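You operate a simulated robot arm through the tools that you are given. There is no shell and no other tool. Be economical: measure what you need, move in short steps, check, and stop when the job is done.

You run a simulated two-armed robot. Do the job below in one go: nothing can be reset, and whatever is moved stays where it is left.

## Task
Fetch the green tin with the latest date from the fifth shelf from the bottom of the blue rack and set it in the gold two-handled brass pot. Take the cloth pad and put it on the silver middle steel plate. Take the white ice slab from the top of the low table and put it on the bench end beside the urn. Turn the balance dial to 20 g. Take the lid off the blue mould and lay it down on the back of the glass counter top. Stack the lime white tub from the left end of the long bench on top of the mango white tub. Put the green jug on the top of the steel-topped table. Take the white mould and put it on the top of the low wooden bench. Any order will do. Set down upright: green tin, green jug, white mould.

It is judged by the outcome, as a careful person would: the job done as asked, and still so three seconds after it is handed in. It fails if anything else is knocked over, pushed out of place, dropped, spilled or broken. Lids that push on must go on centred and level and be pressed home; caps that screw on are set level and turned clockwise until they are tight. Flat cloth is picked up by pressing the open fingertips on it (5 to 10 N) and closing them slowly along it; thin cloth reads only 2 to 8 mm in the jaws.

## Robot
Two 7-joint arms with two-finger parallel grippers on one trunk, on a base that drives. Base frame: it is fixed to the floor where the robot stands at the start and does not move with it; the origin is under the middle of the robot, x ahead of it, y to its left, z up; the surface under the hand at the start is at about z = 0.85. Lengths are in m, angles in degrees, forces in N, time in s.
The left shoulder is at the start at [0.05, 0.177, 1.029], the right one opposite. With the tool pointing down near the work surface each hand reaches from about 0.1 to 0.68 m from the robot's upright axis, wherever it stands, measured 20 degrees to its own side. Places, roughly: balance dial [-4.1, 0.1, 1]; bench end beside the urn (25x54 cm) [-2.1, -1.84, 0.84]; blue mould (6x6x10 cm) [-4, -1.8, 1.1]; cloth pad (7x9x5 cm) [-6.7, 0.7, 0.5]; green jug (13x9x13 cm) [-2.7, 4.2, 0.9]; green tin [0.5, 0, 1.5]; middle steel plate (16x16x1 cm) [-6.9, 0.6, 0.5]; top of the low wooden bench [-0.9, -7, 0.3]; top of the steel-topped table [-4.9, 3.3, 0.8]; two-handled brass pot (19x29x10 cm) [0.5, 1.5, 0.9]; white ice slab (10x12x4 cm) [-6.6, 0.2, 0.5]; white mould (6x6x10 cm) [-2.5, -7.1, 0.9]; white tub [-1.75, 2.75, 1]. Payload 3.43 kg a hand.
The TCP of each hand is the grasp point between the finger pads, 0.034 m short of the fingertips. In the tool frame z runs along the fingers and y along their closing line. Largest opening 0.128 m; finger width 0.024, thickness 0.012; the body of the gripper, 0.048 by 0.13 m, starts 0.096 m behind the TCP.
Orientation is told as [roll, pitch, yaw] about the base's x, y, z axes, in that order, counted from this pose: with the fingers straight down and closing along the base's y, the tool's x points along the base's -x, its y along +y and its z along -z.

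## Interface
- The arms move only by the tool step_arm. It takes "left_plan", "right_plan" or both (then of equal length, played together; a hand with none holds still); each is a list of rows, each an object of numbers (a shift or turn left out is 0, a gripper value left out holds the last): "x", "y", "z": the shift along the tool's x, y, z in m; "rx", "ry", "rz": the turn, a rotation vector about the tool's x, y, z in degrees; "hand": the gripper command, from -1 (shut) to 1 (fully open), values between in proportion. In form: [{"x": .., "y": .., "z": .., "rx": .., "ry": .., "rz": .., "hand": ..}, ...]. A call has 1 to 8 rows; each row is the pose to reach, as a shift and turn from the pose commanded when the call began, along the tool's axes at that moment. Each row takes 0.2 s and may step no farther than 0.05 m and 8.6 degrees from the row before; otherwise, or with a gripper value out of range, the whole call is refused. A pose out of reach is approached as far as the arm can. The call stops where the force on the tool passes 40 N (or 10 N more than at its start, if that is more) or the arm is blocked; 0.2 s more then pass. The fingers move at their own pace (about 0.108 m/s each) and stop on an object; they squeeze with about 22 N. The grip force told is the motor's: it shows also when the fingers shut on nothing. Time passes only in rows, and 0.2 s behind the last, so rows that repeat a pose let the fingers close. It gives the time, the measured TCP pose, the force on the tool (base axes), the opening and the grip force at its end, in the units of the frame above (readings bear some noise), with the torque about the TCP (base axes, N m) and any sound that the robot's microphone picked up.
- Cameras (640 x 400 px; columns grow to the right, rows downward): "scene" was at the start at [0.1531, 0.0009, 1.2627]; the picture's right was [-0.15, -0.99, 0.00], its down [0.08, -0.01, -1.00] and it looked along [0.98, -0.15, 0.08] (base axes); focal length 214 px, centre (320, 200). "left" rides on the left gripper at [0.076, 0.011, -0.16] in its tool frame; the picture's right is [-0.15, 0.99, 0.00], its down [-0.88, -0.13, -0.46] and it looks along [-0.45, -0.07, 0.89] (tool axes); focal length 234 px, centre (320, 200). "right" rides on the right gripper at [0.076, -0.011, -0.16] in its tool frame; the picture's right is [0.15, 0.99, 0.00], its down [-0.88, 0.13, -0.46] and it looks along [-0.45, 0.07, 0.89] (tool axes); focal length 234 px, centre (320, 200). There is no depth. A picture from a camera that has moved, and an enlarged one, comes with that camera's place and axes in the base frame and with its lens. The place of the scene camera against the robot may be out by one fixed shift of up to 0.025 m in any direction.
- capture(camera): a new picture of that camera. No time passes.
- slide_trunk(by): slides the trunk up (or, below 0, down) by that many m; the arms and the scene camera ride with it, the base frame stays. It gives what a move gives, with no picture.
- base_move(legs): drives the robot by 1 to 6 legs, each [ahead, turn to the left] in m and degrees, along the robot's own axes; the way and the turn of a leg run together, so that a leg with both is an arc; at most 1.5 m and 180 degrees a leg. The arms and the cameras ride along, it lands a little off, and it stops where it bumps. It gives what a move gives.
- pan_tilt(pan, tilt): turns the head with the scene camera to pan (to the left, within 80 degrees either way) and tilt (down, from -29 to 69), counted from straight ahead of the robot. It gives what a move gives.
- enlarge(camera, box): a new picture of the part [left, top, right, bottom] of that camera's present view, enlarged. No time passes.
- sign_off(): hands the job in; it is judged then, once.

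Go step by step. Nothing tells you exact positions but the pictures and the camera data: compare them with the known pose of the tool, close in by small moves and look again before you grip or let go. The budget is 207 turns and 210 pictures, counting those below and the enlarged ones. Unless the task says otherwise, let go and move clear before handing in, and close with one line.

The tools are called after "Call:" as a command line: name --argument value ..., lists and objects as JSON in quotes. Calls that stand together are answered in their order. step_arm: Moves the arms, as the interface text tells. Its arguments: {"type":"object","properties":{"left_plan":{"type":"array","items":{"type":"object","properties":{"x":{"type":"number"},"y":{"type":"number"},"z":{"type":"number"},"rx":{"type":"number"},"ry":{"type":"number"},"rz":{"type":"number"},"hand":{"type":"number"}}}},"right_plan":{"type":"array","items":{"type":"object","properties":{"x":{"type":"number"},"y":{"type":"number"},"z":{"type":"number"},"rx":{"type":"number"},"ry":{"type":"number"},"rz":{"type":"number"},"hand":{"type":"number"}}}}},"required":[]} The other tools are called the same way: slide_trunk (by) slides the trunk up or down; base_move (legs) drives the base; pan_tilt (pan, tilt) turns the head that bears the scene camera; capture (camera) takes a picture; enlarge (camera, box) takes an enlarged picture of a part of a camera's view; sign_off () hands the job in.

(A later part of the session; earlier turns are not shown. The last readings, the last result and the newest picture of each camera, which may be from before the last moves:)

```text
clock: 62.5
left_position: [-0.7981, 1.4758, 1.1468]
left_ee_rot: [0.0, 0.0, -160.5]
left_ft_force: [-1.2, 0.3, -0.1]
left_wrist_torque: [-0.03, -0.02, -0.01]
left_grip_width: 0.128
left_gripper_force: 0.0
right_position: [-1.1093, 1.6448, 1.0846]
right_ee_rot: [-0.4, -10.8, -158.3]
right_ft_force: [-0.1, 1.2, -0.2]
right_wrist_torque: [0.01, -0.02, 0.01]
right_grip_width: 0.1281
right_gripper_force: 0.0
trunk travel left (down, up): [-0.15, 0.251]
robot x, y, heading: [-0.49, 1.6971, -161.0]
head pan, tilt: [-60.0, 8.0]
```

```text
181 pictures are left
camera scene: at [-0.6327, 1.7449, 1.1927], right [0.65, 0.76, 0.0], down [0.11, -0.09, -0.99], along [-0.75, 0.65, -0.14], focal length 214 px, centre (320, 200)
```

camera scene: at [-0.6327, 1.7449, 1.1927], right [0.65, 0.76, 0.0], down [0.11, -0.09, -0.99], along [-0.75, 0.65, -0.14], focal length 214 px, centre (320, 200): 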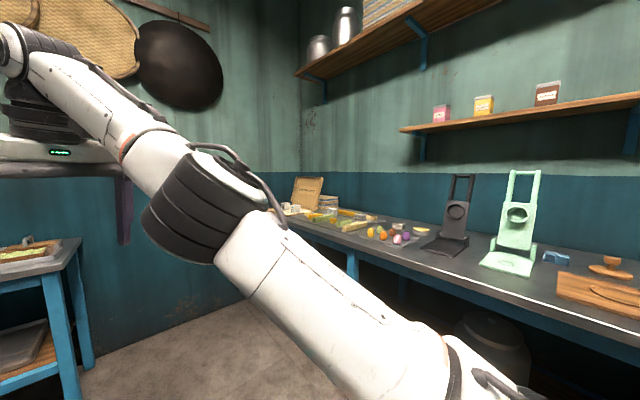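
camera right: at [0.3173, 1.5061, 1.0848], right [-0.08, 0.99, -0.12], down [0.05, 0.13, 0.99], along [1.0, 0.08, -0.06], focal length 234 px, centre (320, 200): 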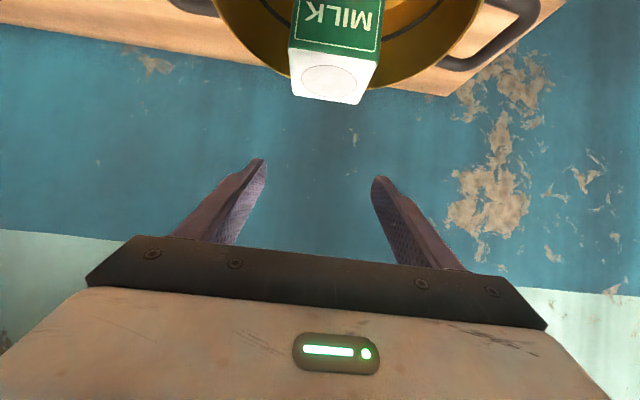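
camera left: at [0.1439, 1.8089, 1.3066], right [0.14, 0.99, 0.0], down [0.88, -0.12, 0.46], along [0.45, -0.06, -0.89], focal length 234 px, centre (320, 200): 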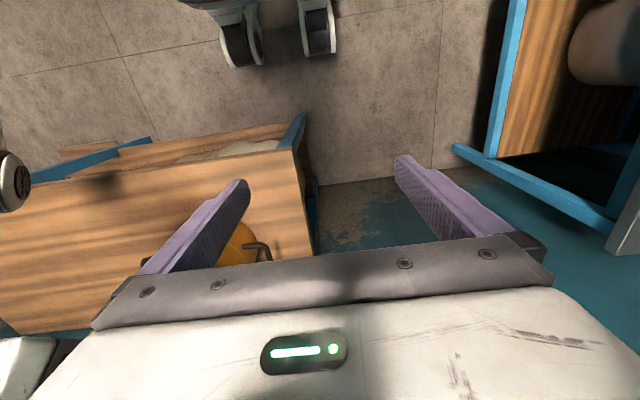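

I'm in a room with the long bench along +y and a small table on the west wall. I tuck the right hand in, raise the trunk and drive to the bench's left end.

Call:
step_arm --right_plan '[{"x": 0.04, "ry": 2.2}, {"x": 0.08, "z": -0.01, "ry": 4.4}, {"x": 0.12, "z": -0.02, "ry": 6.6}, {"x": 0.16, "z": -0.03, "ry": 8.8}, {"x": 0.2, "z": -0.04, "ry": 10.9}]'

Call:
slide_trunk --by 0.2

Call:
base_move --legs '[[0.35, 0], [0, -30], [0.75, 0], [0, -79]]'

Call:
pan_tilt --pan 5 --tilt 30

Call:
capture --camera "scene"

```text
clock: 63.7
left_position: [-0.7967, 1.474, 1.147]
left_ee_rot: [-0.1, -0.1, -160.4]
left_ft_force: [-0.8, -0.4, 0.3]
left_wrist_torque: [0.01, 0.0, -0.02]
left_grip_width: 0.1282
left_gripper_force: 0.0
right_position: [-0.9173, 1.7193, 1.0845]
right_ee_rot: [-0.4, 0.0, -158.3]
right_ft_force: [-0.3, -1.1, 0.3]
right_wrist_torque: [0.01, 0.01, -0.01]
right_grip_width: 0.128
right_gripper_force: 0.0
trunk travel left (down, up): [-0.15, 0.251]
robot x, y, heading: [-0.4905, 1.6933, -160.9]
head pan, tilt: [-60.0, 8.0]
```

```text
clock: 65.9
left_position: [-0.7977, 1.475, 1.3475]
left_ee_rot: [0.0, 0.0, -160.5]
left_ft_force: [-0.1, -0.6, 0.1]
left_wrist_torque: [0.01, 0.0, 0.0]
left_grip_width: 0.1278
left_gripper_force: 0.1
right_position: [-0.9178, 1.7192, 1.2849]
right_ee_rot: [-0.4, 0.0, -158.4]
right_ft_force: [-0.2, -0.5, -0.2]
right_wrist_torque: [0.0, -0.02, -0.02]
right_grip_width: 0.1282
right_gripper_force: 0.0
trunk travel left (down, up): [-0.35, 0.051]
robot x, y, heading: [-0.4921, 1.6932, -161.1]
head pan, tilt: [-60.0, 8.0]
```

```text
clock: 76.7
left_position: [-1.6749, 2.0736, 1.3469]
left_ee_rot: [0.0, -0.1, 90.7]
left_ft_force: [0.5, 0.9, 0.0]
left_wrist_torque: [0.04, 0.03, 0.0]
left_grip_width: 0.1279
left_gripper_force: 0.0
right_position: [-1.4061, 2.1088, 1.2836]
right_ee_rot: [-0.3, 0.1, 93.0]
right_ft_force: [0.0, 0.5, 0.2]
right_wrist_torque: [-0.01, -0.01, 0.01]
right_grip_width: 0.128
right_gripper_force: 0.0
trunk travel left (down, up): [-0.35, 0.051]
robot x, y, heading: [-1.5682, 1.717, 90.4]
head pan, tilt: [-60.0, 8.0]
```

```text
clock: 78.1
left_position: [-1.677, 2.073, 1.3469]
left_ee_rot: [0.1, 0.0, 90.7]
left_ft_force: [0.5, 0.5, 0.7]
left_wrist_torque: [0.01, -0.03, -0.02]
left_grip_width: 0.1283
left_gripper_force: 0.0
right_position: [-1.4056, 2.1093, 1.2857]
right_ee_rot: [-0.4, 0.0, 92.9]
right_ft_force: [-0.1, -0.1, -0.4]
right_wrist_torque: [0.01, 0.01, 0.02]
right_grip_width: 0.128
right_gripper_force: 0.1
trunk travel left (down, up): [-0.35, 0.051]
robot x, y, heading: [-1.5651, 1.7167, 90.5]
head pan, tilt: [5.0, 30.0]
```

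```text
180 pictures are left
camera scene: at [-1.5792, 1.89, 1.3571], right [1.0, 0.09, 0.0], down [0.05, -0.5, -0.87], along [-0.08, 0.86, -0.5], focal length 214 px, centre (320, 200)
```

scene: 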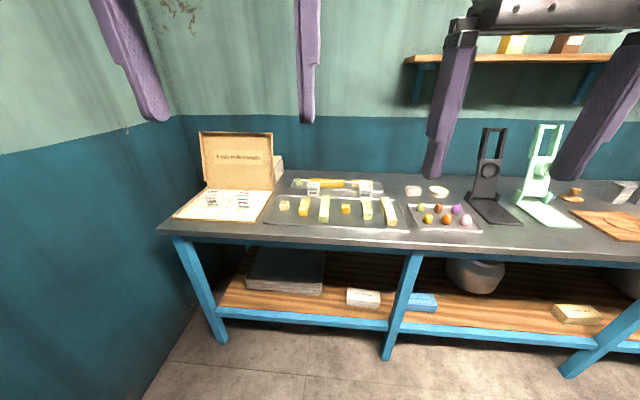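

Call:
enlarge --camera "scene" --box '[160, 120, 300, 240]'

Call:
enlarge --camera "scene" --box '[260, 150, 420, 240]'

```text
3.33 times, centred on (230, 180) of scene
camera zoom: at [-1.5792, 1.89, 1.3571], right [1.0, 0.09, 0.0], down [0.05, -0.5, -0.87], along [-0.08, 0.86, -0.5], focal length 715 px, centre (620, 267)
```

zoom: 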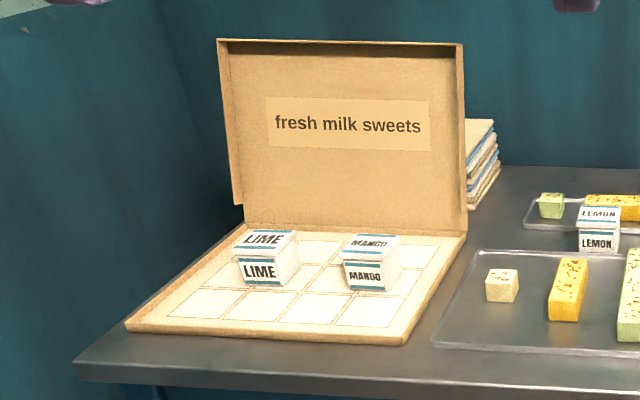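

```text
4.00 times, centred on (340, 195) of scene
camera zoom: at [-1.5792, 1.89, 1.3571], right [1.0, 0.09, 0.0], down [0.05, -0.5, -0.87], along [-0.08, 0.86, -0.5], focal length 858 px, centre (240, 220)
```

zoom: 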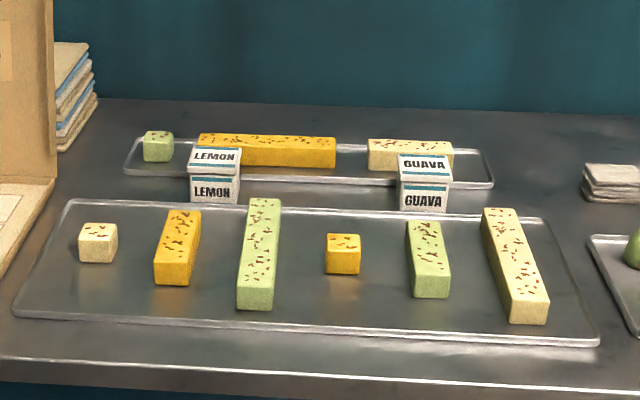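

The LIME and MANGO tubs sit in the "fresh milk sweets" box at the bench's left end, around x −2.08, y 2.6. I drive nearer so the left hand can take the lime tub.

Call:
base_move --legs '[[0, 42], [0.42, 0], [0, -42]]'

Call:
capture --camera "left"

Call:
capture --camera "scene"

```text
clock: 84.6
left_position: [-1.9667, 2.3871, 1.3477]
left_ee_rot: [0.1, 0.0, 91.1]
left_ft_force: [-0.5, 0.4, 0.2]
left_wrist_torque: [-0.01, 0.01, 0.0]
left_grip_width: 0.1281
left_gripper_force: 0.0
right_position: [-1.6974, 2.4244, 1.2854]
right_ee_rot: [-0.5, 0.1, 93.4]
right_ft_force: [1.0, 0.7, 0.0]
right_wrist_torque: [-0.01, -0.02, 0.0]
right_grip_width: 0.128
right_gripper_force: 0.0
trunk travel left (down, up): [-0.35, 0.051]
robot x, y, heading: [-1.857, 2.0316, 90.6]
head pan, tilt: [5.0, 30.0]
```

```text
177 pictures are left
camera left: at [-1.9746, 2.3104, 1.5068], right [-0.99, 0.13, 0.0], down [0.11, 0.88, 0.46], along [0.06, 0.45, -0.89], focal length 234 px, centre (320, 200)
```

left: 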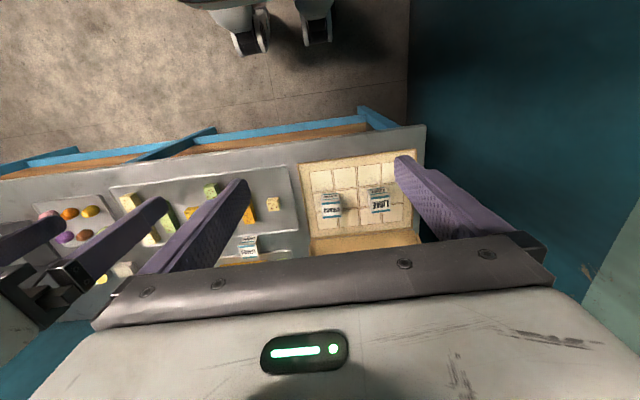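

```text
176 pictures are left
camera scene: at [-1.869, 2.2042, 1.3571], right [0.99, 0.1, 0.0], down [0.05, -0.5, -0.87], along [-0.09, 0.86, -0.5], focal length 214 px, centre (320, 200)
```

scene: 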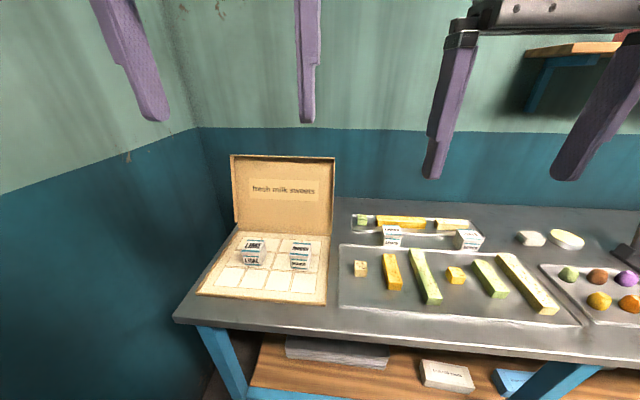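

Lime ≈ (−2.097, 2.62), mango ≈ (−1.962, 2.62). I lower the trunk and bring the left hand above the lime tub.

Call:
slide_trunk --by -0.15

Call:
step_arm --left_plan '[{"x": -0.038, "y": 0.022, "z": 0.015}, {"x": -0.076, "y": 0.044, "z": 0.03}, {"x": -0.114, "y": 0.066, "z": 0.045}, {"x": -0.152, "y": 0.088, "z": 0.06}, {"x": -0.19, "y": 0.11, "z": 0.075}, {"x": -0.228, "y": 0.126, "z": 0.085}, {"x": -0.228, "y": 0.126, "z": 0.085}]'

Call:
capture --camera "left"

Call:
capture --camera "scene"

```text
clock: 86.3
left_position: [-1.9671, 2.3884, 1.1973]
left_ee_rot: [0.1, -0.1, 91.2]
left_ft_force: [-0.5, -0.9, -0.9]
left_wrist_torque: [-0.01, 0.03, 0.01]
left_grip_width: 0.128
left_gripper_force: 0.1
right_position: [-1.6964, 2.4246, 1.1353]
right_ee_rot: [-0.3, 0.0, 93.2]
right_ft_force: [0.0, -0.2, 0.6]
right_wrist_torque: [0.05, 0.01, -0.03]
right_grip_width: 0.1279
right_gripper_force: 0.0
trunk travel left (down, up): [-0.2, 0.201]
robot x, y, heading: [-1.8582, 2.0272, 90.6]
head pan, tilt: [5.0, 30.0]
```

```text
clock: 87.9
left_position: [-2.0925, 2.6035, 1.1036]
left_ee_rot: [0.1, 0.0, 91.1]
left_ft_force: [-0.8, 0.6, 0.2]
left_wrist_torque: [-0.06, -0.02, 0.03]
left_grip_width: 0.128
left_gripper_force: 0.1
left hand out of reach, approached as far as the arm can: row 6, 7
right_position: [-1.6969, 2.4256, 1.1344]
right_ee_rot: [-0.4, 0.0, 93.3]
right_ft_force: [-0.3, -0.3, 0.5]
right_wrist_torque: [0.02, 0.03, 0.0]
right_grip_width: 0.1278
right_gripper_force: 0.0
trunk travel left (down, up): [-0.2, 0.201]
robot x, y, heading: [-1.8572, 2.0295, 90.7]
head pan, tilt: [5.0, 30.0]
```

```text
175 pictures are left
camera left: at [-2.1006, 2.5263, 1.2636], right [-0.99, 0.13, 0.0], down [0.11, 0.88, 0.46], along [0.06, 0.45, -0.89], focal length 234 px, centre (320, 200)
```

left: 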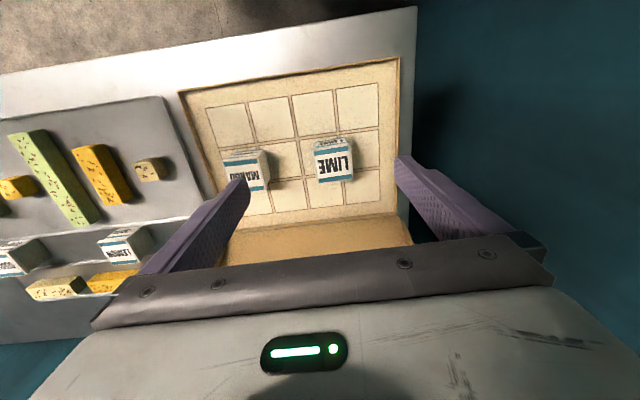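

```text
174 pictures are left
camera scene: at [-1.8697, 2.2049, 1.2069], right [0.99, 0.1, 0.0], down [0.05, -0.5, -0.87], along [-0.09, 0.86, -0.5], focal length 214 px, centre (320, 200)
```

scene: 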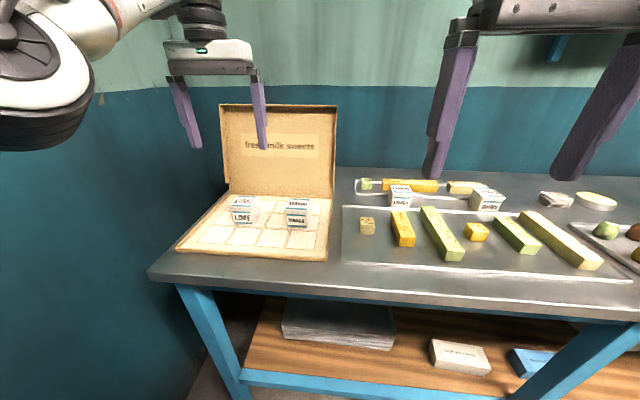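

Lime tub's top is around (−2.106, 2.638). I edge forward 5 cm so the arm has reach, then check.

Call:
base_move --legs '[[0.05, 0]]'

Call:
step_arm --left_plan '[{"y": 0.012, "z": 0.04}, {"y": 0.014, "z": 0.08}, {"y": 0.014, "z": 0.1}, {"y": 0.014, "z": 0.1}]'

Call:
capture --camera "left"

```text
clock: 88.8
left_position: [-2.0937, 2.6512, 1.1042]
left_ee_rot: [-0.1, 0.1, 91.1]
left_ft_force: [-0.3, 1.1, 0.8]
left_wrist_torque: [0.0, 0.0, 0.0]
left_grip_width: 0.1282
left_gripper_force: 0.0
right_position: [-1.6971, 2.4738, 1.134]
right_ee_rot: [-0.5, 0.0, 93.4]
right_ft_force: [-0.5, -0.4, -0.7]
right_wrist_torque: [0.01, -0.01, -0.02]
right_grip_width: 0.128
right_gripper_force: 0.1
trunk travel left (down, up): [-0.2, 0.201]
robot x, y, heading: [-1.8536, 2.0736, 90.9]
head pan, tilt: [5.0, 30.0]
```

```text
clock: 89.8
left_position: [-2.1053, 2.6521, 1.0062]
left_ee_rot: [0.0, 0.0, 91.3]
left_ft_force: [-0.8, 0.4, 0.5]
left_wrist_torque: [-0.01, -0.02, -0.01]
left_grip_width: 0.128
left_gripper_force: 0.1
right_position: [-1.6972, 2.4726, 1.1346]
right_ee_rot: [-0.4, -0.1, 93.4]
right_ft_force: [1.0, 0.8, 0.2]
right_wrist_torque: [-0.04, 0.03, -0.01]
right_grip_width: 0.128
right_gripper_force: 0.0
trunk travel left (down, up): [-0.2, 0.201]
robot x, y, heading: [-1.8566, 2.0791, 90.6]
head pan, tilt: [5.0, 30.0]
```

```text
173 pictures are left
camera left: at [-2.1135, 2.5757, 1.1651], right [-0.99, 0.12, 0.0], down [0.11, 0.88, 0.46], along [0.06, 0.45, -0.89], focal length 234 px, centre (320, 200)
```

left: 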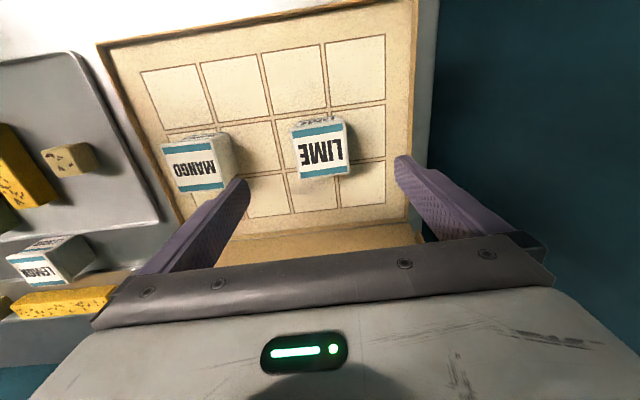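

Aligned with the lime tub (≈ −2.105, 2.639). I descend, close on it.

Call:
step_arm --left_plan '[{"x": 0.012, "z": 0.03}, {"x": 0.012, "z": 0.055}, {"x": 0.012, "z": 0.068}, {"x": 0.012, "z": 0.068, "hand": -1}, {"x": 0.012, "z": 0.068, "hand": -1}, {"x": 0.012, "z": 0.068, "hand": -1}, {"x": 0.012, "z": 0.068, "hand": -1}]'

Call:
capture --camera "left"

Call:
enlarge --camera "scene" --box '[150, 80, 350, 270]'

```text
clock: 91.4
left_position: [-2.107, 2.6387, 0.9346]
left_ee_rot: [-0.1, 0.0, 91.2]
left_ft_force: [-0.4, -0.4, 0.3]
left_wrist_torque: [-0.01, 0.05, 0.02]
left_grip_width: 0.0575
left_gripper_force: 22.1
right_position: [-1.698, 2.4724, 1.1356]
right_ee_rot: [-0.4, 0.0, 93.3]
right_ft_force: [0.5, 0.0, 0.5]
right_wrist_torque: [0.01, 0.0, -0.01]
right_grip_width: 0.1279
right_gripper_force: 0.1
trunk travel left (down, up): [-0.2, 0.201]
robot x, y, heading: [-1.8575, 2.0816, 90.8]
head pan, tilt: [5.0, 30.0]
```

```text
172 pictures are left
camera left: at [-2.1148, 2.5625, 1.095], right [-0.99, 0.13, 0.0], down [0.11, 0.88, 0.46], along [0.06, 0.45, -0.89], focal length 234 px, centre (320, 200)
```

left: 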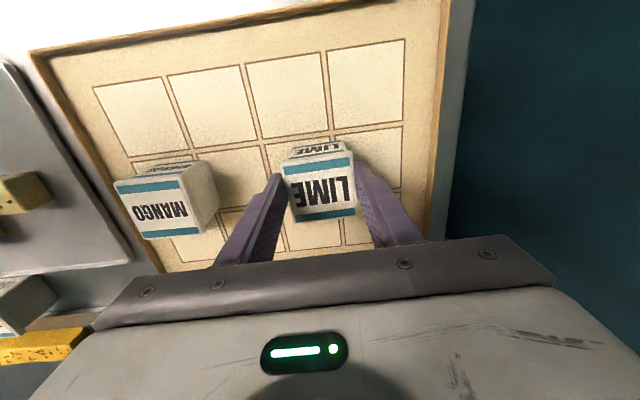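

```text
2.11 times, centred on (250, 175) of scene
camera zoom: at [-1.87, 2.253, 1.2071], right [0.99, 0.1, 0.0], down [0.05, -0.5, -0.87], along [-0.09, 0.86, -0.5], focal length 452 px, centre (467, 253)
```

zoom: 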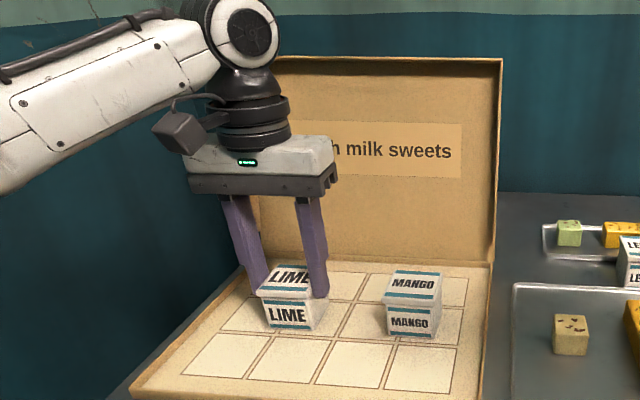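

Gripped at 57 mm. I lift 8 cm and carry it over the mango tub.

Call:
step_arm --left_plan '[{"z": -0.04}, {"z": -0.08}, {"z": -0.08, "y": -0.04}, {"z": -0.08, "y": -0.08}, {"z": -0.08, "y": -0.11}, {"z": -0.08, "y": -0.128}, {"z": -0.08, "y": -0.128}]'

Call:
capture --camera "left"

Call:
enlarge --camera "scene" --box '[150, 80, 350, 270]'

```text
clock: 93.0
left_position: [-1.9803, 2.6424, 1.0183]
left_ee_rot: [0.0, -0.1, 91.3]
left_ft_force: [0.1, -1.0, -0.9]
left_wrist_torque: [-0.02, -0.01, -0.02]
left_grip_width: 0.0577
left_gripper_force: 22.0
right_position: [-1.6981, 2.4734, 1.1342]
right_ee_rot: [-0.4, 0.0, 93.4]
right_ft_force: [-0.2, -0.2, 0.4]
right_wrist_torque: [0.01, 0.03, -0.01]
right_grip_width: 0.1278
right_gripper_force: 0.1
trunk travel left (down, up): [-0.2, 0.201]
robot x, y, heading: [-1.8563, 2.0758, 90.6]
head pan, tilt: [5.0, 30.0]
```

```text
170 pictures are left
camera left: at [-1.9882, 2.5652, 1.1773], right [-0.99, 0.12, 0.0], down [0.11, 0.88, 0.46], along [0.06, 0.45, -0.89], focal length 234 px, centre (320, 200)
```

left: 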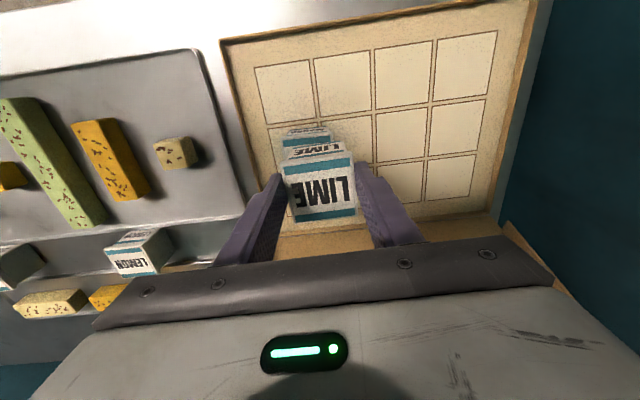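

```text
2.11 times, centred on (250, 175) of scene
camera zoom: at [-1.8701, 2.2531, 1.2071], right [0.99, 0.1, 0.0], down [0.05, -0.5, -0.87], along [-0.09, 0.86, -0.5], focal length 452 px, centre (467, 253)
```

zoom: 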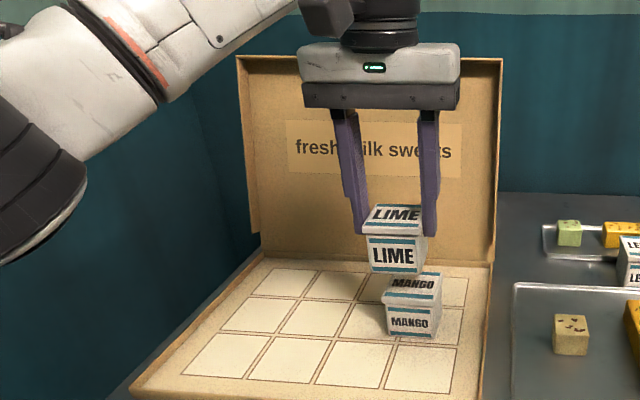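

Lime needs about 13 mm more toward +x. I correct and lower gently.

Call:
step_arm --left_plan '[{"y": -0.013, "x": 0.004}, {"y": -0.013, "x": 0.004, "z": 0.012}, {"y": -0.013, "x": 0.004, "z": 0.02}, {"y": -0.013, "x": 0.004, "z": 0.025}]'

Call:
enlarge --camera "scene" --box '[230, 120, 350, 250]'

Call:
capture --camera "left"

```text
clock: 94.0
left_position: [-1.9676, 2.6361, 0.9914]
left_ee_rot: [0.0, 0.0, 91.1]
left_ft_force: [-1.0, -0.2, -1.3]
left_wrist_torque: [0.02, -0.04, 0.02]
left_grip_width: 0.0574
left_gripper_force: 22.1
right_position: [-1.6976, 2.4731, 1.1348]
right_ee_rot: [-0.4, -0.1, 93.4]
right_ft_force: [-0.3, -0.6, -0.1]
right_wrist_torque: [0.04, -0.01, -0.03]
right_grip_width: 0.1277
right_gripper_force: 0.0
trunk travel left (down, up): [-0.2, 0.201]
robot x, y, heading: [-1.8532, 2.0802, 91.0]
head pan, tilt: [5.0, 30.0]
```

```text
3.08 times, centred on (290, 185) of scene
camera zoom: at [-1.87, 2.2532, 1.2071], right [0.99, 0.1, 0.0], down [0.05, -0.5, -0.87], along [-0.09, 0.86, -0.5], focal length 660 px, centre (412, 246)
```

zoom: 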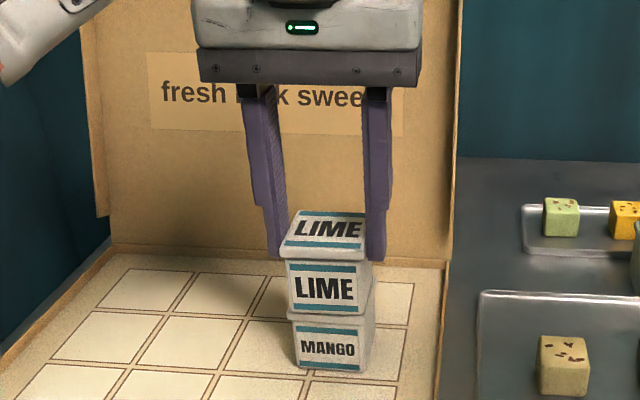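

```text
167 pictures are left
camera left: at [-1.9746, 2.5594, 1.1512], right [-0.99, 0.13, 0.0], down [0.11, 0.88, 0.46], along [0.06, 0.45, -0.89], focal length 234 px, centre (320, 200)
```

left: 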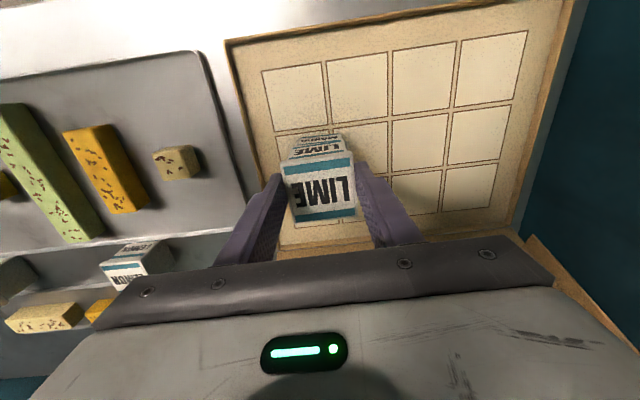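

Well aligned. Lowering a few mm to contact.

Call:
step_arm --left_plan '[{"z": 0.003}, {"z": 0.006}, {"z": 0.008}]'

Call:
enlarge --camera "scene" --box '[230, 120, 350, 250]'

```text
clock: 94.8
left_position: [-1.9657, 2.6363, 0.9864]
left_ee_rot: [0.0, -0.2, 91.2]
left_ft_force: [-0.3, -0.2, 17.7]
left_wrist_torque: [0.05, 0.01, 0.0]
left_grip_width: 0.0577
left_gripper_force: 22.4
right_position: [-1.6976, 2.4706, 1.1353]
right_ee_rot: [-0.4, -0.1, 93.4]
right_ft_force: [0.6, -0.7, -0.2]
right_wrist_torque: [0.02, -0.02, 0.02]
right_grip_width: 0.1281
right_gripper_force: 0.0
trunk travel left (down, up): [-0.2, 0.201]
robot x, y, heading: [-1.8593, 2.0806, 90.8]
head pan, tilt: [5.0, 30.0]
```

```text
3.08 times, centred on (290, 185) of scene
camera zoom: at [-1.8698, 2.2515, 1.2075], right [0.99, 0.1, 0.0], down [0.05, -0.5, -0.87], along [-0.09, 0.86, -0.5], focal length 660 px, centre (412, 246)
```

zoom: 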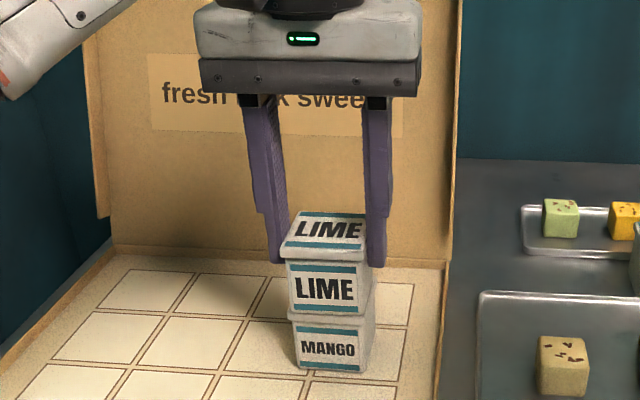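

Contact. I ease the press, open, and lift away.

Call:
step_arm --left_plan '[{"z": -0.003}, {"z": -0.003, "hand": 0.6}, {"z": -0.003, "hand": 0.6}, {"z": -0.003, "hand": 0.6}, {"z": -0.04, "hand": 0.6}, {"z": -0.08, "hand": 0.6}, {"z": -0.12, "hand": 0.6}, {"z": -0.16, "hand": 0.6}]'

Call:
enlarge --camera "scene" --box '[230, 120, 350, 250]'

```text
clock: 96.6
left_position: [-1.9634, 2.6087, 1.1384]
left_ee_rot: [-0.6, -0.3, 90.7]
left_ft_force: [-2.2, 0.4, -0.7]
left_wrist_torque: [-0.04, -0.25, -0.02]
left_grip_width: 0.1024
left_gripper_force: 0.2
left hand out of reach, approached as far as the arm can: row 8
right_position: [-1.6989, 2.4719, 1.1357]
right_ee_rot: [-0.6, -0.1, 93.4]
right_ft_force: [0.2, 0.4, 0.9]
right_wrist_torque: [0.04, -0.02, 0.02]
right_grip_width: 0.1279
right_gripper_force: 0.1
trunk travel left (down, up): [-0.2, 0.201]
robot x, y, heading: [-1.8544, 2.0746, 90.9]
head pan, tilt: [5.0, 30.0]
```

```text
3.08 times, centred on (290, 185) of scene
camera zoom: at [-1.8713, 2.2518, 1.2074], right [0.99, 0.1, 0.0], down [0.05, -0.5, -0.87], along [-0.09, 0.86, -0.5], focal length 660 px, centre (412, 246)
```

zoom: 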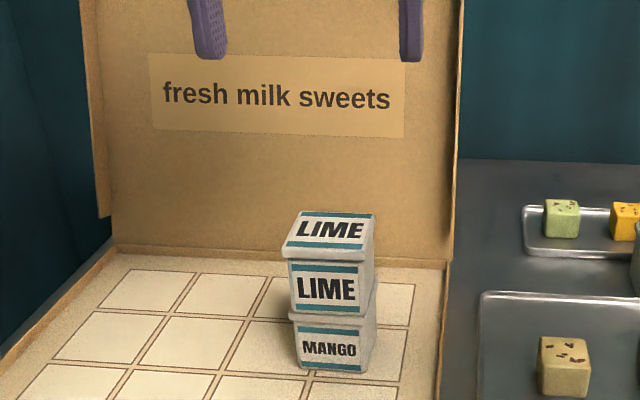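

Lime is stacked on mango. Next I back away, tuck the left hand and drive to face the doorway in the west wall.

Call:
base_move --legs '[[-0.3, 0]]'

Call:
step_arm --left_plan '[{"x": 0.045, "hand": 1}, {"x": 0.09}, {"x": 0.135}, {"x": 0.18}]' --right_plan '[{"x": 0.02}, {"x": 0.04}, {"x": 0.06}, {"x": 0.06}]'

Call:
base_move --legs '[[0, -163], [1.1, 0], [1.1, 0], [0, -108]]'

Call:
pan_tilt --pan 0 --tilt 8

Call:
capture --camera "scene"

Call:
pan_tilt --pan 60 --tilt 10

Call:
capture --camera "scene"

```text
clock: 98.7
left_position: [-1.9607, 2.3154, 1.136]
left_ee_rot: [-0.1, -0.2, 91.3]
left_ft_force: [0.1, 0.7, 0.6]
left_wrist_torque: [0.02, 0.01, -0.03]
left_grip_width: 0.1023
left_gripper_force: 0.1
right_position: [-1.6952, 2.1792, 1.1357]
right_ee_rot: [-0.4, 0.0, 93.4]
right_ft_force: [0.0, 0.6, 0.0]
right_wrist_torque: [-0.02, 0.01, 0.0]
right_grip_width: 0.128
right_gripper_force: 0.1
trunk travel left (down, up): [-0.2, 0.201]
robot x, y, heading: [-1.8533, 1.7823, 90.9]
head pan, tilt: [5.0, 30.0]
```

```text
clock: 99.7
left_position: [-1.9579, 2.134, 1.1353]
left_ee_rot: [-0.1, -0.1, 91.4]
left_ft_force: [0.4, 0.0, -0.2]
left_wrist_torque: [-0.01, 0.01, 0.02]
left_grip_width: 0.1277
left_gripper_force: 0.0
right_position: [-1.691, 2.1179, 1.1357]
right_ee_rot: [-0.3, -0.1, 93.3]
right_ft_force: [-0.6, -0.1, 0.9]
right_wrist_torque: [0.02, 0.0, -0.01]
right_grip_width: 0.1281
right_gripper_force: 0.2
trunk travel left (down, up): [-0.2, 0.201]
robot x, y, heading: [-1.856, 1.7869, 90.6]
head pan, tilt: [5.0, 30.0]
```

```text
clock: 108.7
left_position: [-1.6187, 1.3197, 1.1352]
left_ee_rot: [-0.2, -0.2, -74.5]
left_ft_force: [0.7, 0.3, -1.8]
left_wrist_torque: [0.01, 0.0, -0.01]
left_grip_width: 0.1283
left_gripper_force: 0.0
right_position: [-1.8804, 1.2703, 1.1343]
right_ee_rot: [-0.4, 0.0, -72.3]
right_ft_force: [-0.1, -0.5, 0.3]
right_wrist_torque: [0.01, -0.02, 0.03]
right_grip_width: 0.1279
right_gripper_force: 0.0
trunk travel left (down, up): [-0.2, 0.201]
robot x, y, heading: [-1.7942, 1.6398, -75.1]
head pan, tilt: [5.0, 30.0]
stopped in leg 2: the robot was blocked; the commanded pose is now the measured one
```

```text
clock: 109.5
left_position: [-1.6197, 1.3204, 1.1349]
left_ee_rot: [-0.1, -0.1, -74.3]
left_ft_force: [-0.3, 0.7, -0.9]
left_wrist_torque: [-0.01, 0.01, -0.01]
left_grip_width: 0.1278
left_gripper_force: 0.0
right_position: [-1.88, 1.2707, 1.1355]
right_ee_rot: [-0.3, 0.1, -72.3]
right_ft_force: [0.3, 0.5, -0.1]
right_wrist_torque: [-0.01, 0.02, 0.01]
right_grip_width: 0.128
right_gripper_force: 0.1
trunk travel left (down, up): [-0.2, 0.201]
robot x, y, heading: [-1.7899, 1.6387, -75.3]
head pan, tilt: [0.0, 8.0]
```

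```text
164 pictures are left
camera scene: at [-1.7512, 1.4957, 1.2426], right [-0.97, -0.26, 0.0], down [-0.04, 0.14, -0.99], along [0.26, -0.96, -0.14], focal length 214 px, centre (320, 200)
```

scene: 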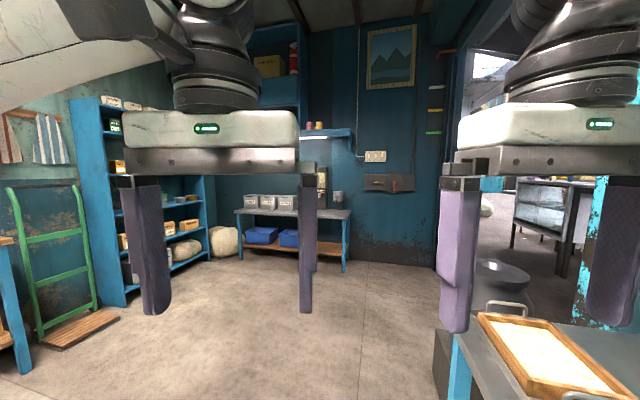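

```text
clock: 110.8
left_position: [-1.619, 1.321, 1.1355]
left_ee_rot: [-0.2, -0.1, -74.4]
left_ft_force: [0.1, 0.4, 0.1]
left_wrist_torque: [-0.01, 0.0, 0.0]
left_grip_width: 0.1281
left_gripper_force: 0.1
right_position: [-1.8799, 1.2708, 1.1363]
right_ee_rot: [-0.3, 0.1, -72.2]
right_ft_force: [-0.1, -0.5, -0.7]
right_wrist_torque: [0.0, 0.0, 0.03]
right_grip_width: 0.1282
right_gripper_force: 0.0
trunk travel left (down, up): [-0.2, 0.201]
robot x, y, heading: [-1.7858, 1.6374, -75.1]
head pan, tilt: [60.0, 10.0]
```

```text
163 pictures are left
camera scene: at [-1.6853, 1.561, 1.2394], right [-0.26, -0.97, 0.0], down [-0.17, 0.05, -0.98], along [0.95, -0.26, -0.17], focal length 214 px, centre (320, 200)
```

scene: 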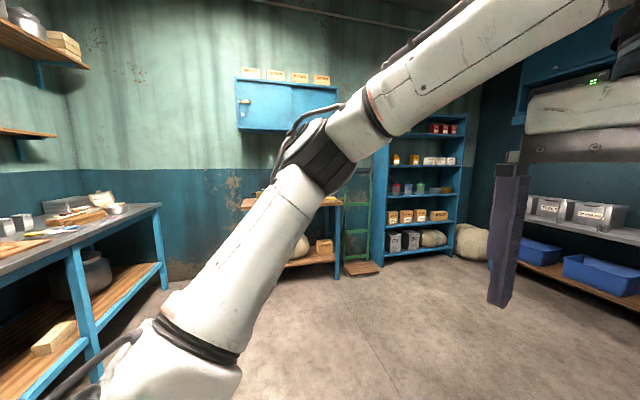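

I nudged up against the west table's corner, so I back off and go round it through the middle of the room.

Call:
base_move --legs '[[-0.1, 0], [0, 45], [0.8, 0], [0, -60], [1.5, 0], [0, -90]]'

Call:
pan_tilt --pan 0 --tilt 8

Call:
capture --camera "scene"

Call:
pan_tilt --pan 45 --tilt 15

Call:
capture --camera "scene"

```text
clock: 131.4
left_position: [-1.3681, -0.2506, 1.1353]
left_ee_rot: [-0.2, -0.1, -175.0]
left_ft_force: [-0.5, 0.6, -0.1]
left_wrist_torque: [0.02, -0.01, -0.02]
left_grip_width: 0.1282
left_gripper_force: 0.0
right_position: [-1.3705, 0.0153, 1.1347]
right_ee_rot: [-0.4, 0.1, -172.9]
right_ft_force: [0.2, 0.0, -1.0]
right_wrist_torque: [0.01, 0.0, -0.02]
right_grip_width: 0.1284
right_gripper_force: 0.0
trunk travel left (down, up): [-0.2, 0.201]
robot x, y, heading: [-1.0219, -0.1415, -175.6]
head pan, tilt: [60.0, 10.0]
```

```text
clock: 132.7
left_position: [-1.3683, -0.2502, 1.1357]
left_ee_rot: [-0.2, 0.0, -175.0]
left_ft_force: [0.4, 0.2, 0.4]
left_wrist_torque: [0.01, 0.01, 0.0]
left_grip_width: 0.1281
left_gripper_force: 0.1
right_position: [-1.3699, 0.0157, 1.1358]
right_ee_rot: [-0.4, 0.1, -172.9]
right_ft_force: [1.0, 0.6, 0.6]
right_wrist_torque: [0.0, 0.01, -0.01]
right_grip_width: 0.1278
right_gripper_force: 0.0
trunk travel left (down, up): [-0.2, 0.201]
robot x, y, heading: [-1.026, -0.1434, -175.7]
head pan, tilt: [0.0, 8.0]
```

```text
162 pictures are left
camera scene: at [-1.1906, -0.1394, 1.2427], right [-0.08, 1.0, 0.0], down [0.14, 0.01, -0.99], along [-0.99, -0.08, -0.14], focal length 214 px, centre (320, 200)
```

scene: 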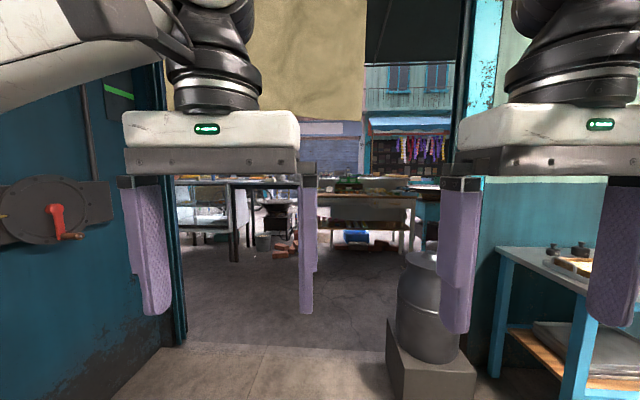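

```text
clock: 133.8
left_position: [-1.3667, -0.2507, 1.1355]
left_ee_rot: [-0.1, 0.0, -175.0]
left_ft_force: [-0.3, -0.1, 0.8]
left_wrist_torque: [-0.03, -0.01, -0.01]
left_grip_width: 0.1282
left_gripper_force: 0.1
right_position: [-1.3703, 0.0153, 1.1353]
right_ee_rot: [-0.4, 0.1, -172.9]
right_ft_force: [-0.1, 0.6, 0.0]
right_wrist_torque: [-0.03, -0.01, 0.0]
right_grip_width: 0.1279
right_gripper_force: 0.2
trunk travel left (down, up): [-0.2, 0.201]
robot x, y, heading: [-1.0248, -0.1414, -175.8]
head pan, tilt: [45.0, 15.0]
```

```text
161 pictures are left
camera scene: at [-1.1592, -0.2031, 1.2313], right [-0.76, 0.65, 0.0], down [0.17, 0.2, -0.97], along [-0.63, -0.73, -0.26], focal length 214 px, centre (320, 200)
```

scene: 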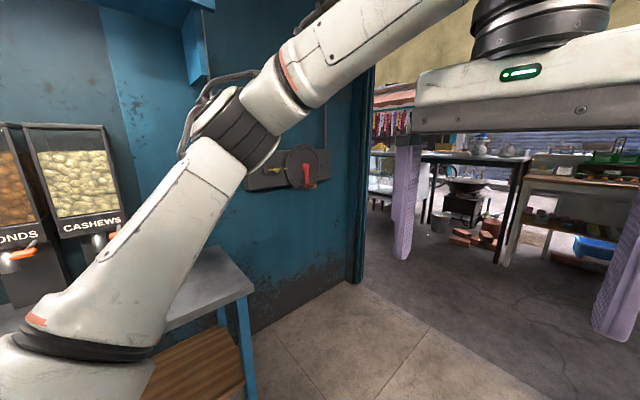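

The doorway spans about y −1.2 to 0.15. I drive through it at y ≈ −0.5 and look around outside.

Call:
base_move --legs '[[0, 17], [1.05, 0], [0, -21.5], [0.9, 0]]'

Call:
pan_tilt --pan 0 --tilt 12

Call:
capture --camera "scene"

Call:
pan_tilt --pan -65 --tilt 12

Call:
capture --camera "scene"

Call:
pan_tilt --pan 65 --tilt 12

Call:
capture --camera "scene"

```text
clock: 145.8
left_position: [-3.2914, -0.5821, 1.135]
left_ee_rot: [-0.2, 0.0, 179.7]
left_ft_force: [0.0, 0.0, 0.1]
left_wrist_torque: [0.0, 0.01, -0.01]
left_grip_width: 0.1277
left_gripper_force: 0.1
right_position: [-3.2703, -0.3167, 1.1352]
right_ee_rot: [-0.5, 0.1, -178.2]
right_ft_force: [0.5, 0.5, 0.6]
right_wrist_torque: [-0.03, -0.01, -0.01]
right_grip_width: 0.1283
right_gripper_force: 0.1
trunk travel left (down, up): [-0.2, 0.201]
robot x, y, heading: [-2.9392, -0.5083, 179.2]
head pan, tilt: [45.0, 15.0]
```

```text
clock: 146.9
left_position: [-3.2932, -0.5819, 1.1348]
left_ee_rot: [-0.2, -0.1, 179.7]
left_ft_force: [0.2, -0.1, 0.1]
left_wrist_torque: [-0.01, 0.0, 0.0]
left_grip_width: 0.1279
left_gripper_force: 0.0
right_position: [-3.2698, -0.3163, 1.1342]
right_ee_rot: [-0.4, 0.1, -178.2]
right_ft_force: [-1.4, 0.0, -0.3]
right_wrist_torque: [0.0, 0.0, 0.02]
right_grip_width: 0.1282
right_gripper_force: 0.1
trunk travel left (down, up): [-0.2, 0.201]
robot x, y, heading: [-2.942, -0.5045, 179.1]
head pan, tilt: [0.0, 12.0]
```

```text
160 pictures are left
camera scene: at [-3.1074, -0.4877, 1.2362], right [0.02, 1.0, 0.0], down [0.21, 0.0, -0.98], along [-0.98, 0.02, -0.21], focal length 214 px, centre (320, 200)
```

scene: 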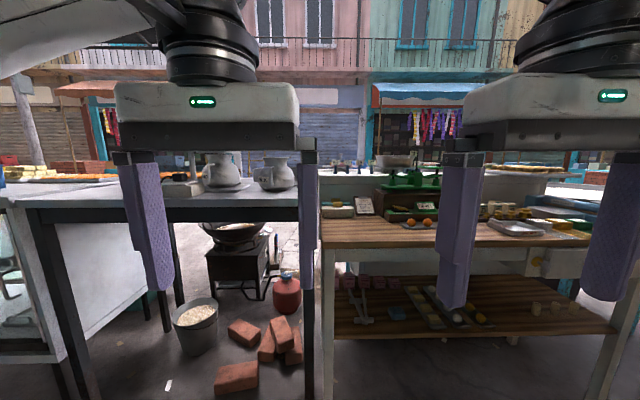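

```text
clock: 148.3
left_position: [-3.2927, -0.5828, 1.1344]
left_ee_rot: [-0.1, -0.2, 179.7]
left_ft_force: [-0.6, -0.7, 0.2]
left_wrist_torque: [0.01, 0.01, -0.01]
left_grip_width: 0.1281
left_gripper_force: 0.1
right_position: [-3.2696, -0.3178, 1.1345]
right_ee_rot: [-0.4, 0.1, -178.1]
right_ft_force: [0.4, -0.2, 0.5]
right_wrist_torque: [0.01, -0.02, -0.01]
right_grip_width: 0.1278
right_gripper_force: 0.1
trunk travel left (down, up): [-0.2, 0.201]
robot x, y, heading: [-2.9394, -0.5069, 179.0]
head pan, tilt: [-65.0, 12.0]
```

```text
159 pictures are left
camera scene: at [-3.0521, -0.404, 1.2362], right [0.91, 0.41, 0.0], down [0.08, -0.19, -0.98], along [-0.4, 0.89, -0.21], focal length 214 px, centre (320, 200)
```

scene: 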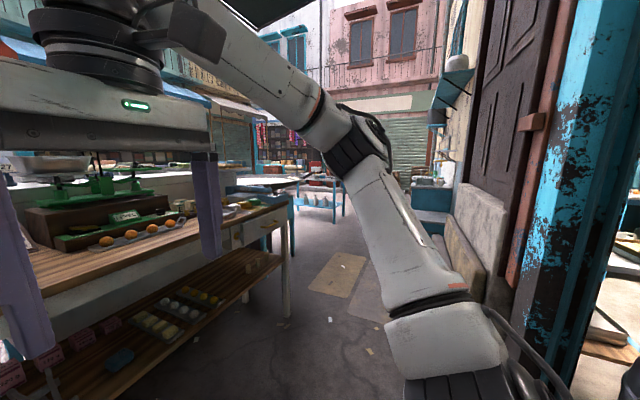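

```text
clock: 150.4
left_position: [-3.2936, -0.581, 1.1349]
left_ee_rot: [-0.2, -0.1, 179.7]
left_ft_force: [0.2, 0.9, -0.7]
left_wrist_torque: [0.0, 0.04, 0.0]
left_grip_width: 0.128
left_gripper_force: 0.0
right_position: [-3.2696, -0.3162, 1.1352]
right_ee_rot: [-0.4, 0.1, -178.2]
right_ft_force: [0.4, -0.4, 0.2]
right_wrist_torque: [0.03, -0.02, -0.03]
right_grip_width: 0.1281
right_gripper_force: 0.1
trunk travel left (down, up): [-0.2, 0.201]
robot x, y, heading: [-2.9411, -0.506, 178.9]
head pan, tilt: [65.0, 12.0]
```

```text
158 pictures are left
camera scene: at [-3.055, -0.573, 1.2362], right [-0.9, 0.44, 0.0], down [0.09, 0.19, -0.98], along [-0.43, -0.88, -0.21], focal length 214 px, centre (320, 200)
```

scene: 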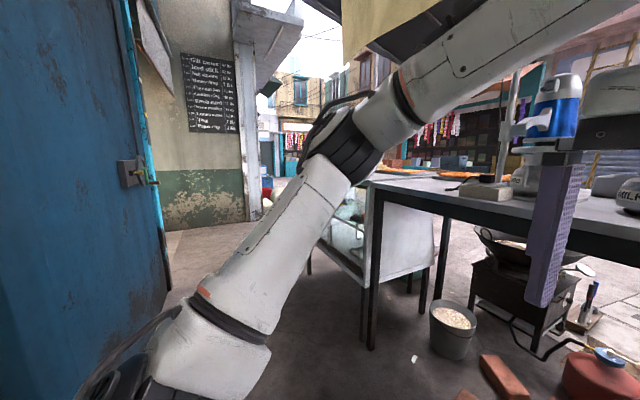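

I see the green balance on its drawer box on the wooden table ahead-right. I drive to face it.

Call:
base_move --legs '[[0, -49.3], [0.7, 0], [0, 50]]'

Call:
pan_tilt --pan 0 --tilt 20

Call:
capture --camera "scene"

```text
clock: 158.8
left_position: [-3.7456, -0.0485, 1.1353]
left_ee_rot: [-0.2, -0.1, -179.4]
left_ft_force: [0.2, -0.4, -0.1]
left_wrist_torque: [0.04, 0.04, -0.03]
left_grip_width: 0.128
left_gripper_force: 0.1
right_position: [-3.7261, 0.2187, 1.134]
right_ee_rot: [-0.3, 0.1, -177.4]
right_ft_force: [0.0, -0.3, -0.6]
right_wrist_torque: [0.01, 0.0, -0.01]
right_grip_width: 0.1281
right_gripper_force: 0.0
trunk travel left (down, up): [-0.2, 0.201]
robot x, y, heading: [-3.3916, 0.0307, 180.1]
head pan, tilt: [65.0, 12.0]
```

```text
clock: 160.1
left_position: [-3.7446, -0.0486, 1.1352]
left_ee_rot: [-0.2, 0.0, -179.4]
left_ft_force: [0.5, -0.3, 0.3]
left_wrist_torque: [0.0, -0.01, -0.04]
left_grip_width: 0.1281
left_gripper_force: 0.0
right_position: [-3.7259, 0.2176, 1.1339]
right_ee_rot: [-0.3, 0.2, -177.3]
right_ft_force: [0.1, -0.1, 0.6]
right_wrist_torque: [-0.02, 0.01, -0.01]
right_grip_width: 0.128
right_gripper_force: 0.1
trunk travel left (down, up): [-0.2, 0.201]
robot x, y, heading: [-3.3932, 0.0374, 180.0]
head pan, tilt: [0.0, 20.0]
```

```text
157 pictures are left
camera scene: at [-3.561, 0.0495, 1.2232], right [0.0, 1.0, 0.0], down [0.34, 0.0, -0.94], along [-0.94, 0.0, -0.34], focal length 214 px, centre (320, 200)
```

scene: 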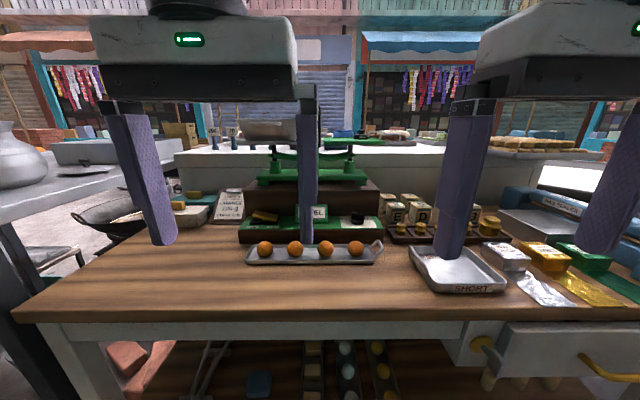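

Let me enlarge the balance area.

Call:
enlarge --camera "scene" --box '[220, 120, 420, 280]'

Call:
capture --camera "left"

```text
2.50 times, centred on (320, 200) of scene
camera zoom: at [-3.561, 0.0495, 1.2232], right [0.0, 1.0, 0.0], down [0.34, 0.0, -0.94], along [-0.94, 0.0, -0.34], focal length 536 px, centre (320, 200)
```

zoom: 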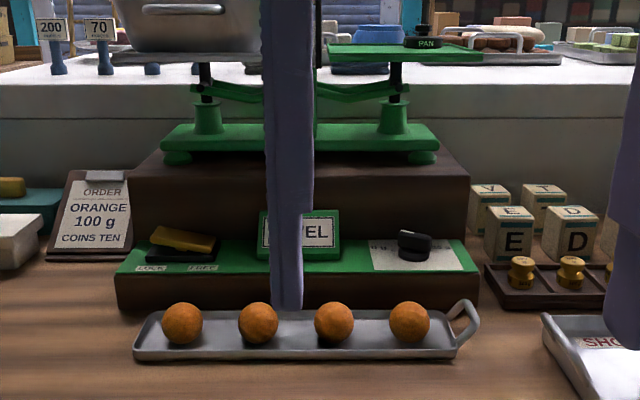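

```text
155 pictures are left
camera left: at [-3.6675, -0.059, 1.2951], right [-0.14, -0.99, 0.0], down [-0.88, 0.12, 0.46], along [-0.45, 0.06, -0.89], focal length 234 px, centre (320, 200)
```

left: 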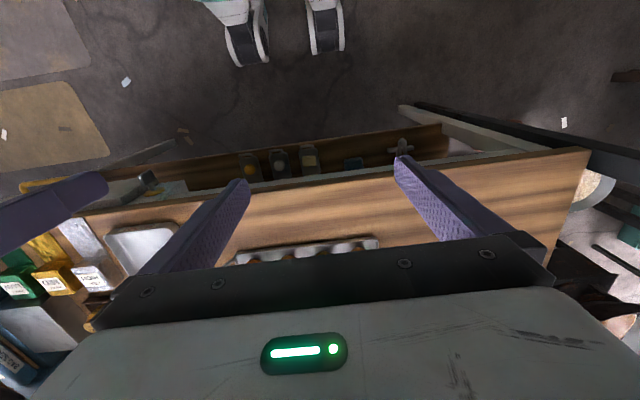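

The dial is a black knob on the panel's right, near (−4.1, 0.15, 0.97). I bring the right hand over to look with its camera.

Call:
step_arm --right_plan '[{"x": -0.045, "y": 0.012}, {"x": -0.09, "y": 0.024}, {"x": -0.135, "y": 0.036}, {"x": -0.18, "y": 0.048}, {"x": -0.225, "y": 0.058}, {"x": -0.265, "y": 0.068}, {"x": -0.265, "y": 0.068}]' --left_plan '[{"x": 0.02}, {"x": 0.04}, {"x": 0.06}, {"x": 0.08}, {"x": 0.1}, {"x": 0.1}, {"x": 0.1}]'

Call:
capture --camera "right"

Call:
enlarge --camera "scene" --box '[300, 180, 420, 260]'

```text
clock: 161.7
left_position: [-3.6465, -0.0475, 1.1362]
left_ee_rot: [-0.2, -0.1, -179.4]
left_ft_force: [-0.5, -0.3, -0.9]
left_wrist_torque: [-0.08, -0.02, -0.01]
left_grip_width: 0.1281
left_gripper_force: 0.1
right_position: [-3.9362, 0.1496, 1.1283]
right_ee_rot: [-0.3, -0.2, -177.2]
right_ft_force: [0.3, 0.9, -0.6]
right_wrist_torque: [-0.01, -0.01, -0.02]
right_grip_width: 0.128
right_gripper_force: 0.1
right hand out of reach, approached as far as the arm can: row 5, 6, 7
trunk travel left (down, up): [-0.2, 0.201]
robot x, y, heading: [-3.3967, 0.0402, 180.1]
head pan, tilt: [0.0, 20.0]
```

```text
154 pictures are left
camera right: at [-3.8614, 0.1624, 1.2881], right [0.19, -0.98, -0.01], down [-0.87, -0.18, 0.46], along [-0.45, -0.08, -0.89], focal length 234 px, centre (320, 200)
```

right: 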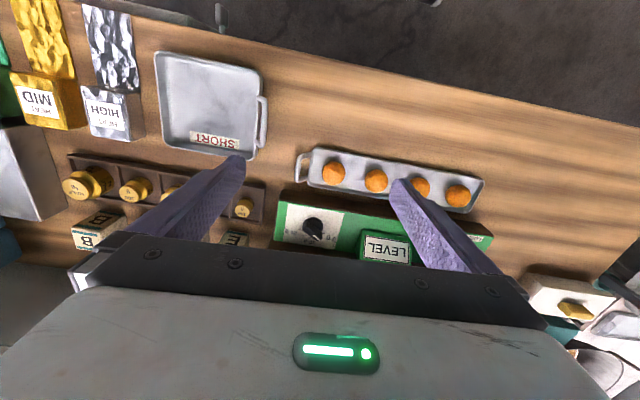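

```text
5.00 times, centred on (360, 220) of scene
camera zoom: at [-3.5611, 0.0498, 1.2232], right [0.0, 1.0, 0.0], down [0.34, 0.0, -0.94], along [-0.94, 0.0, -0.34], focal length 1072 px, centre (120, 100)
```

zoom: 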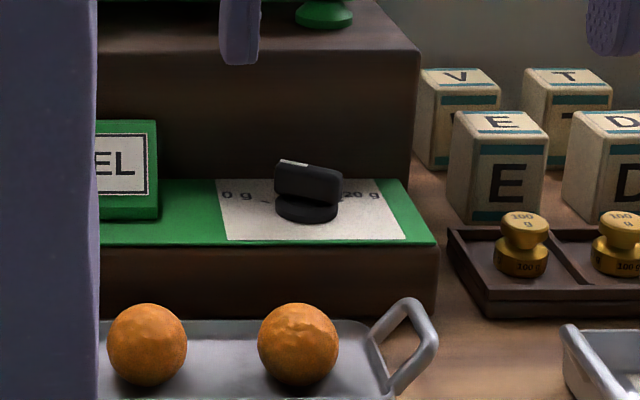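

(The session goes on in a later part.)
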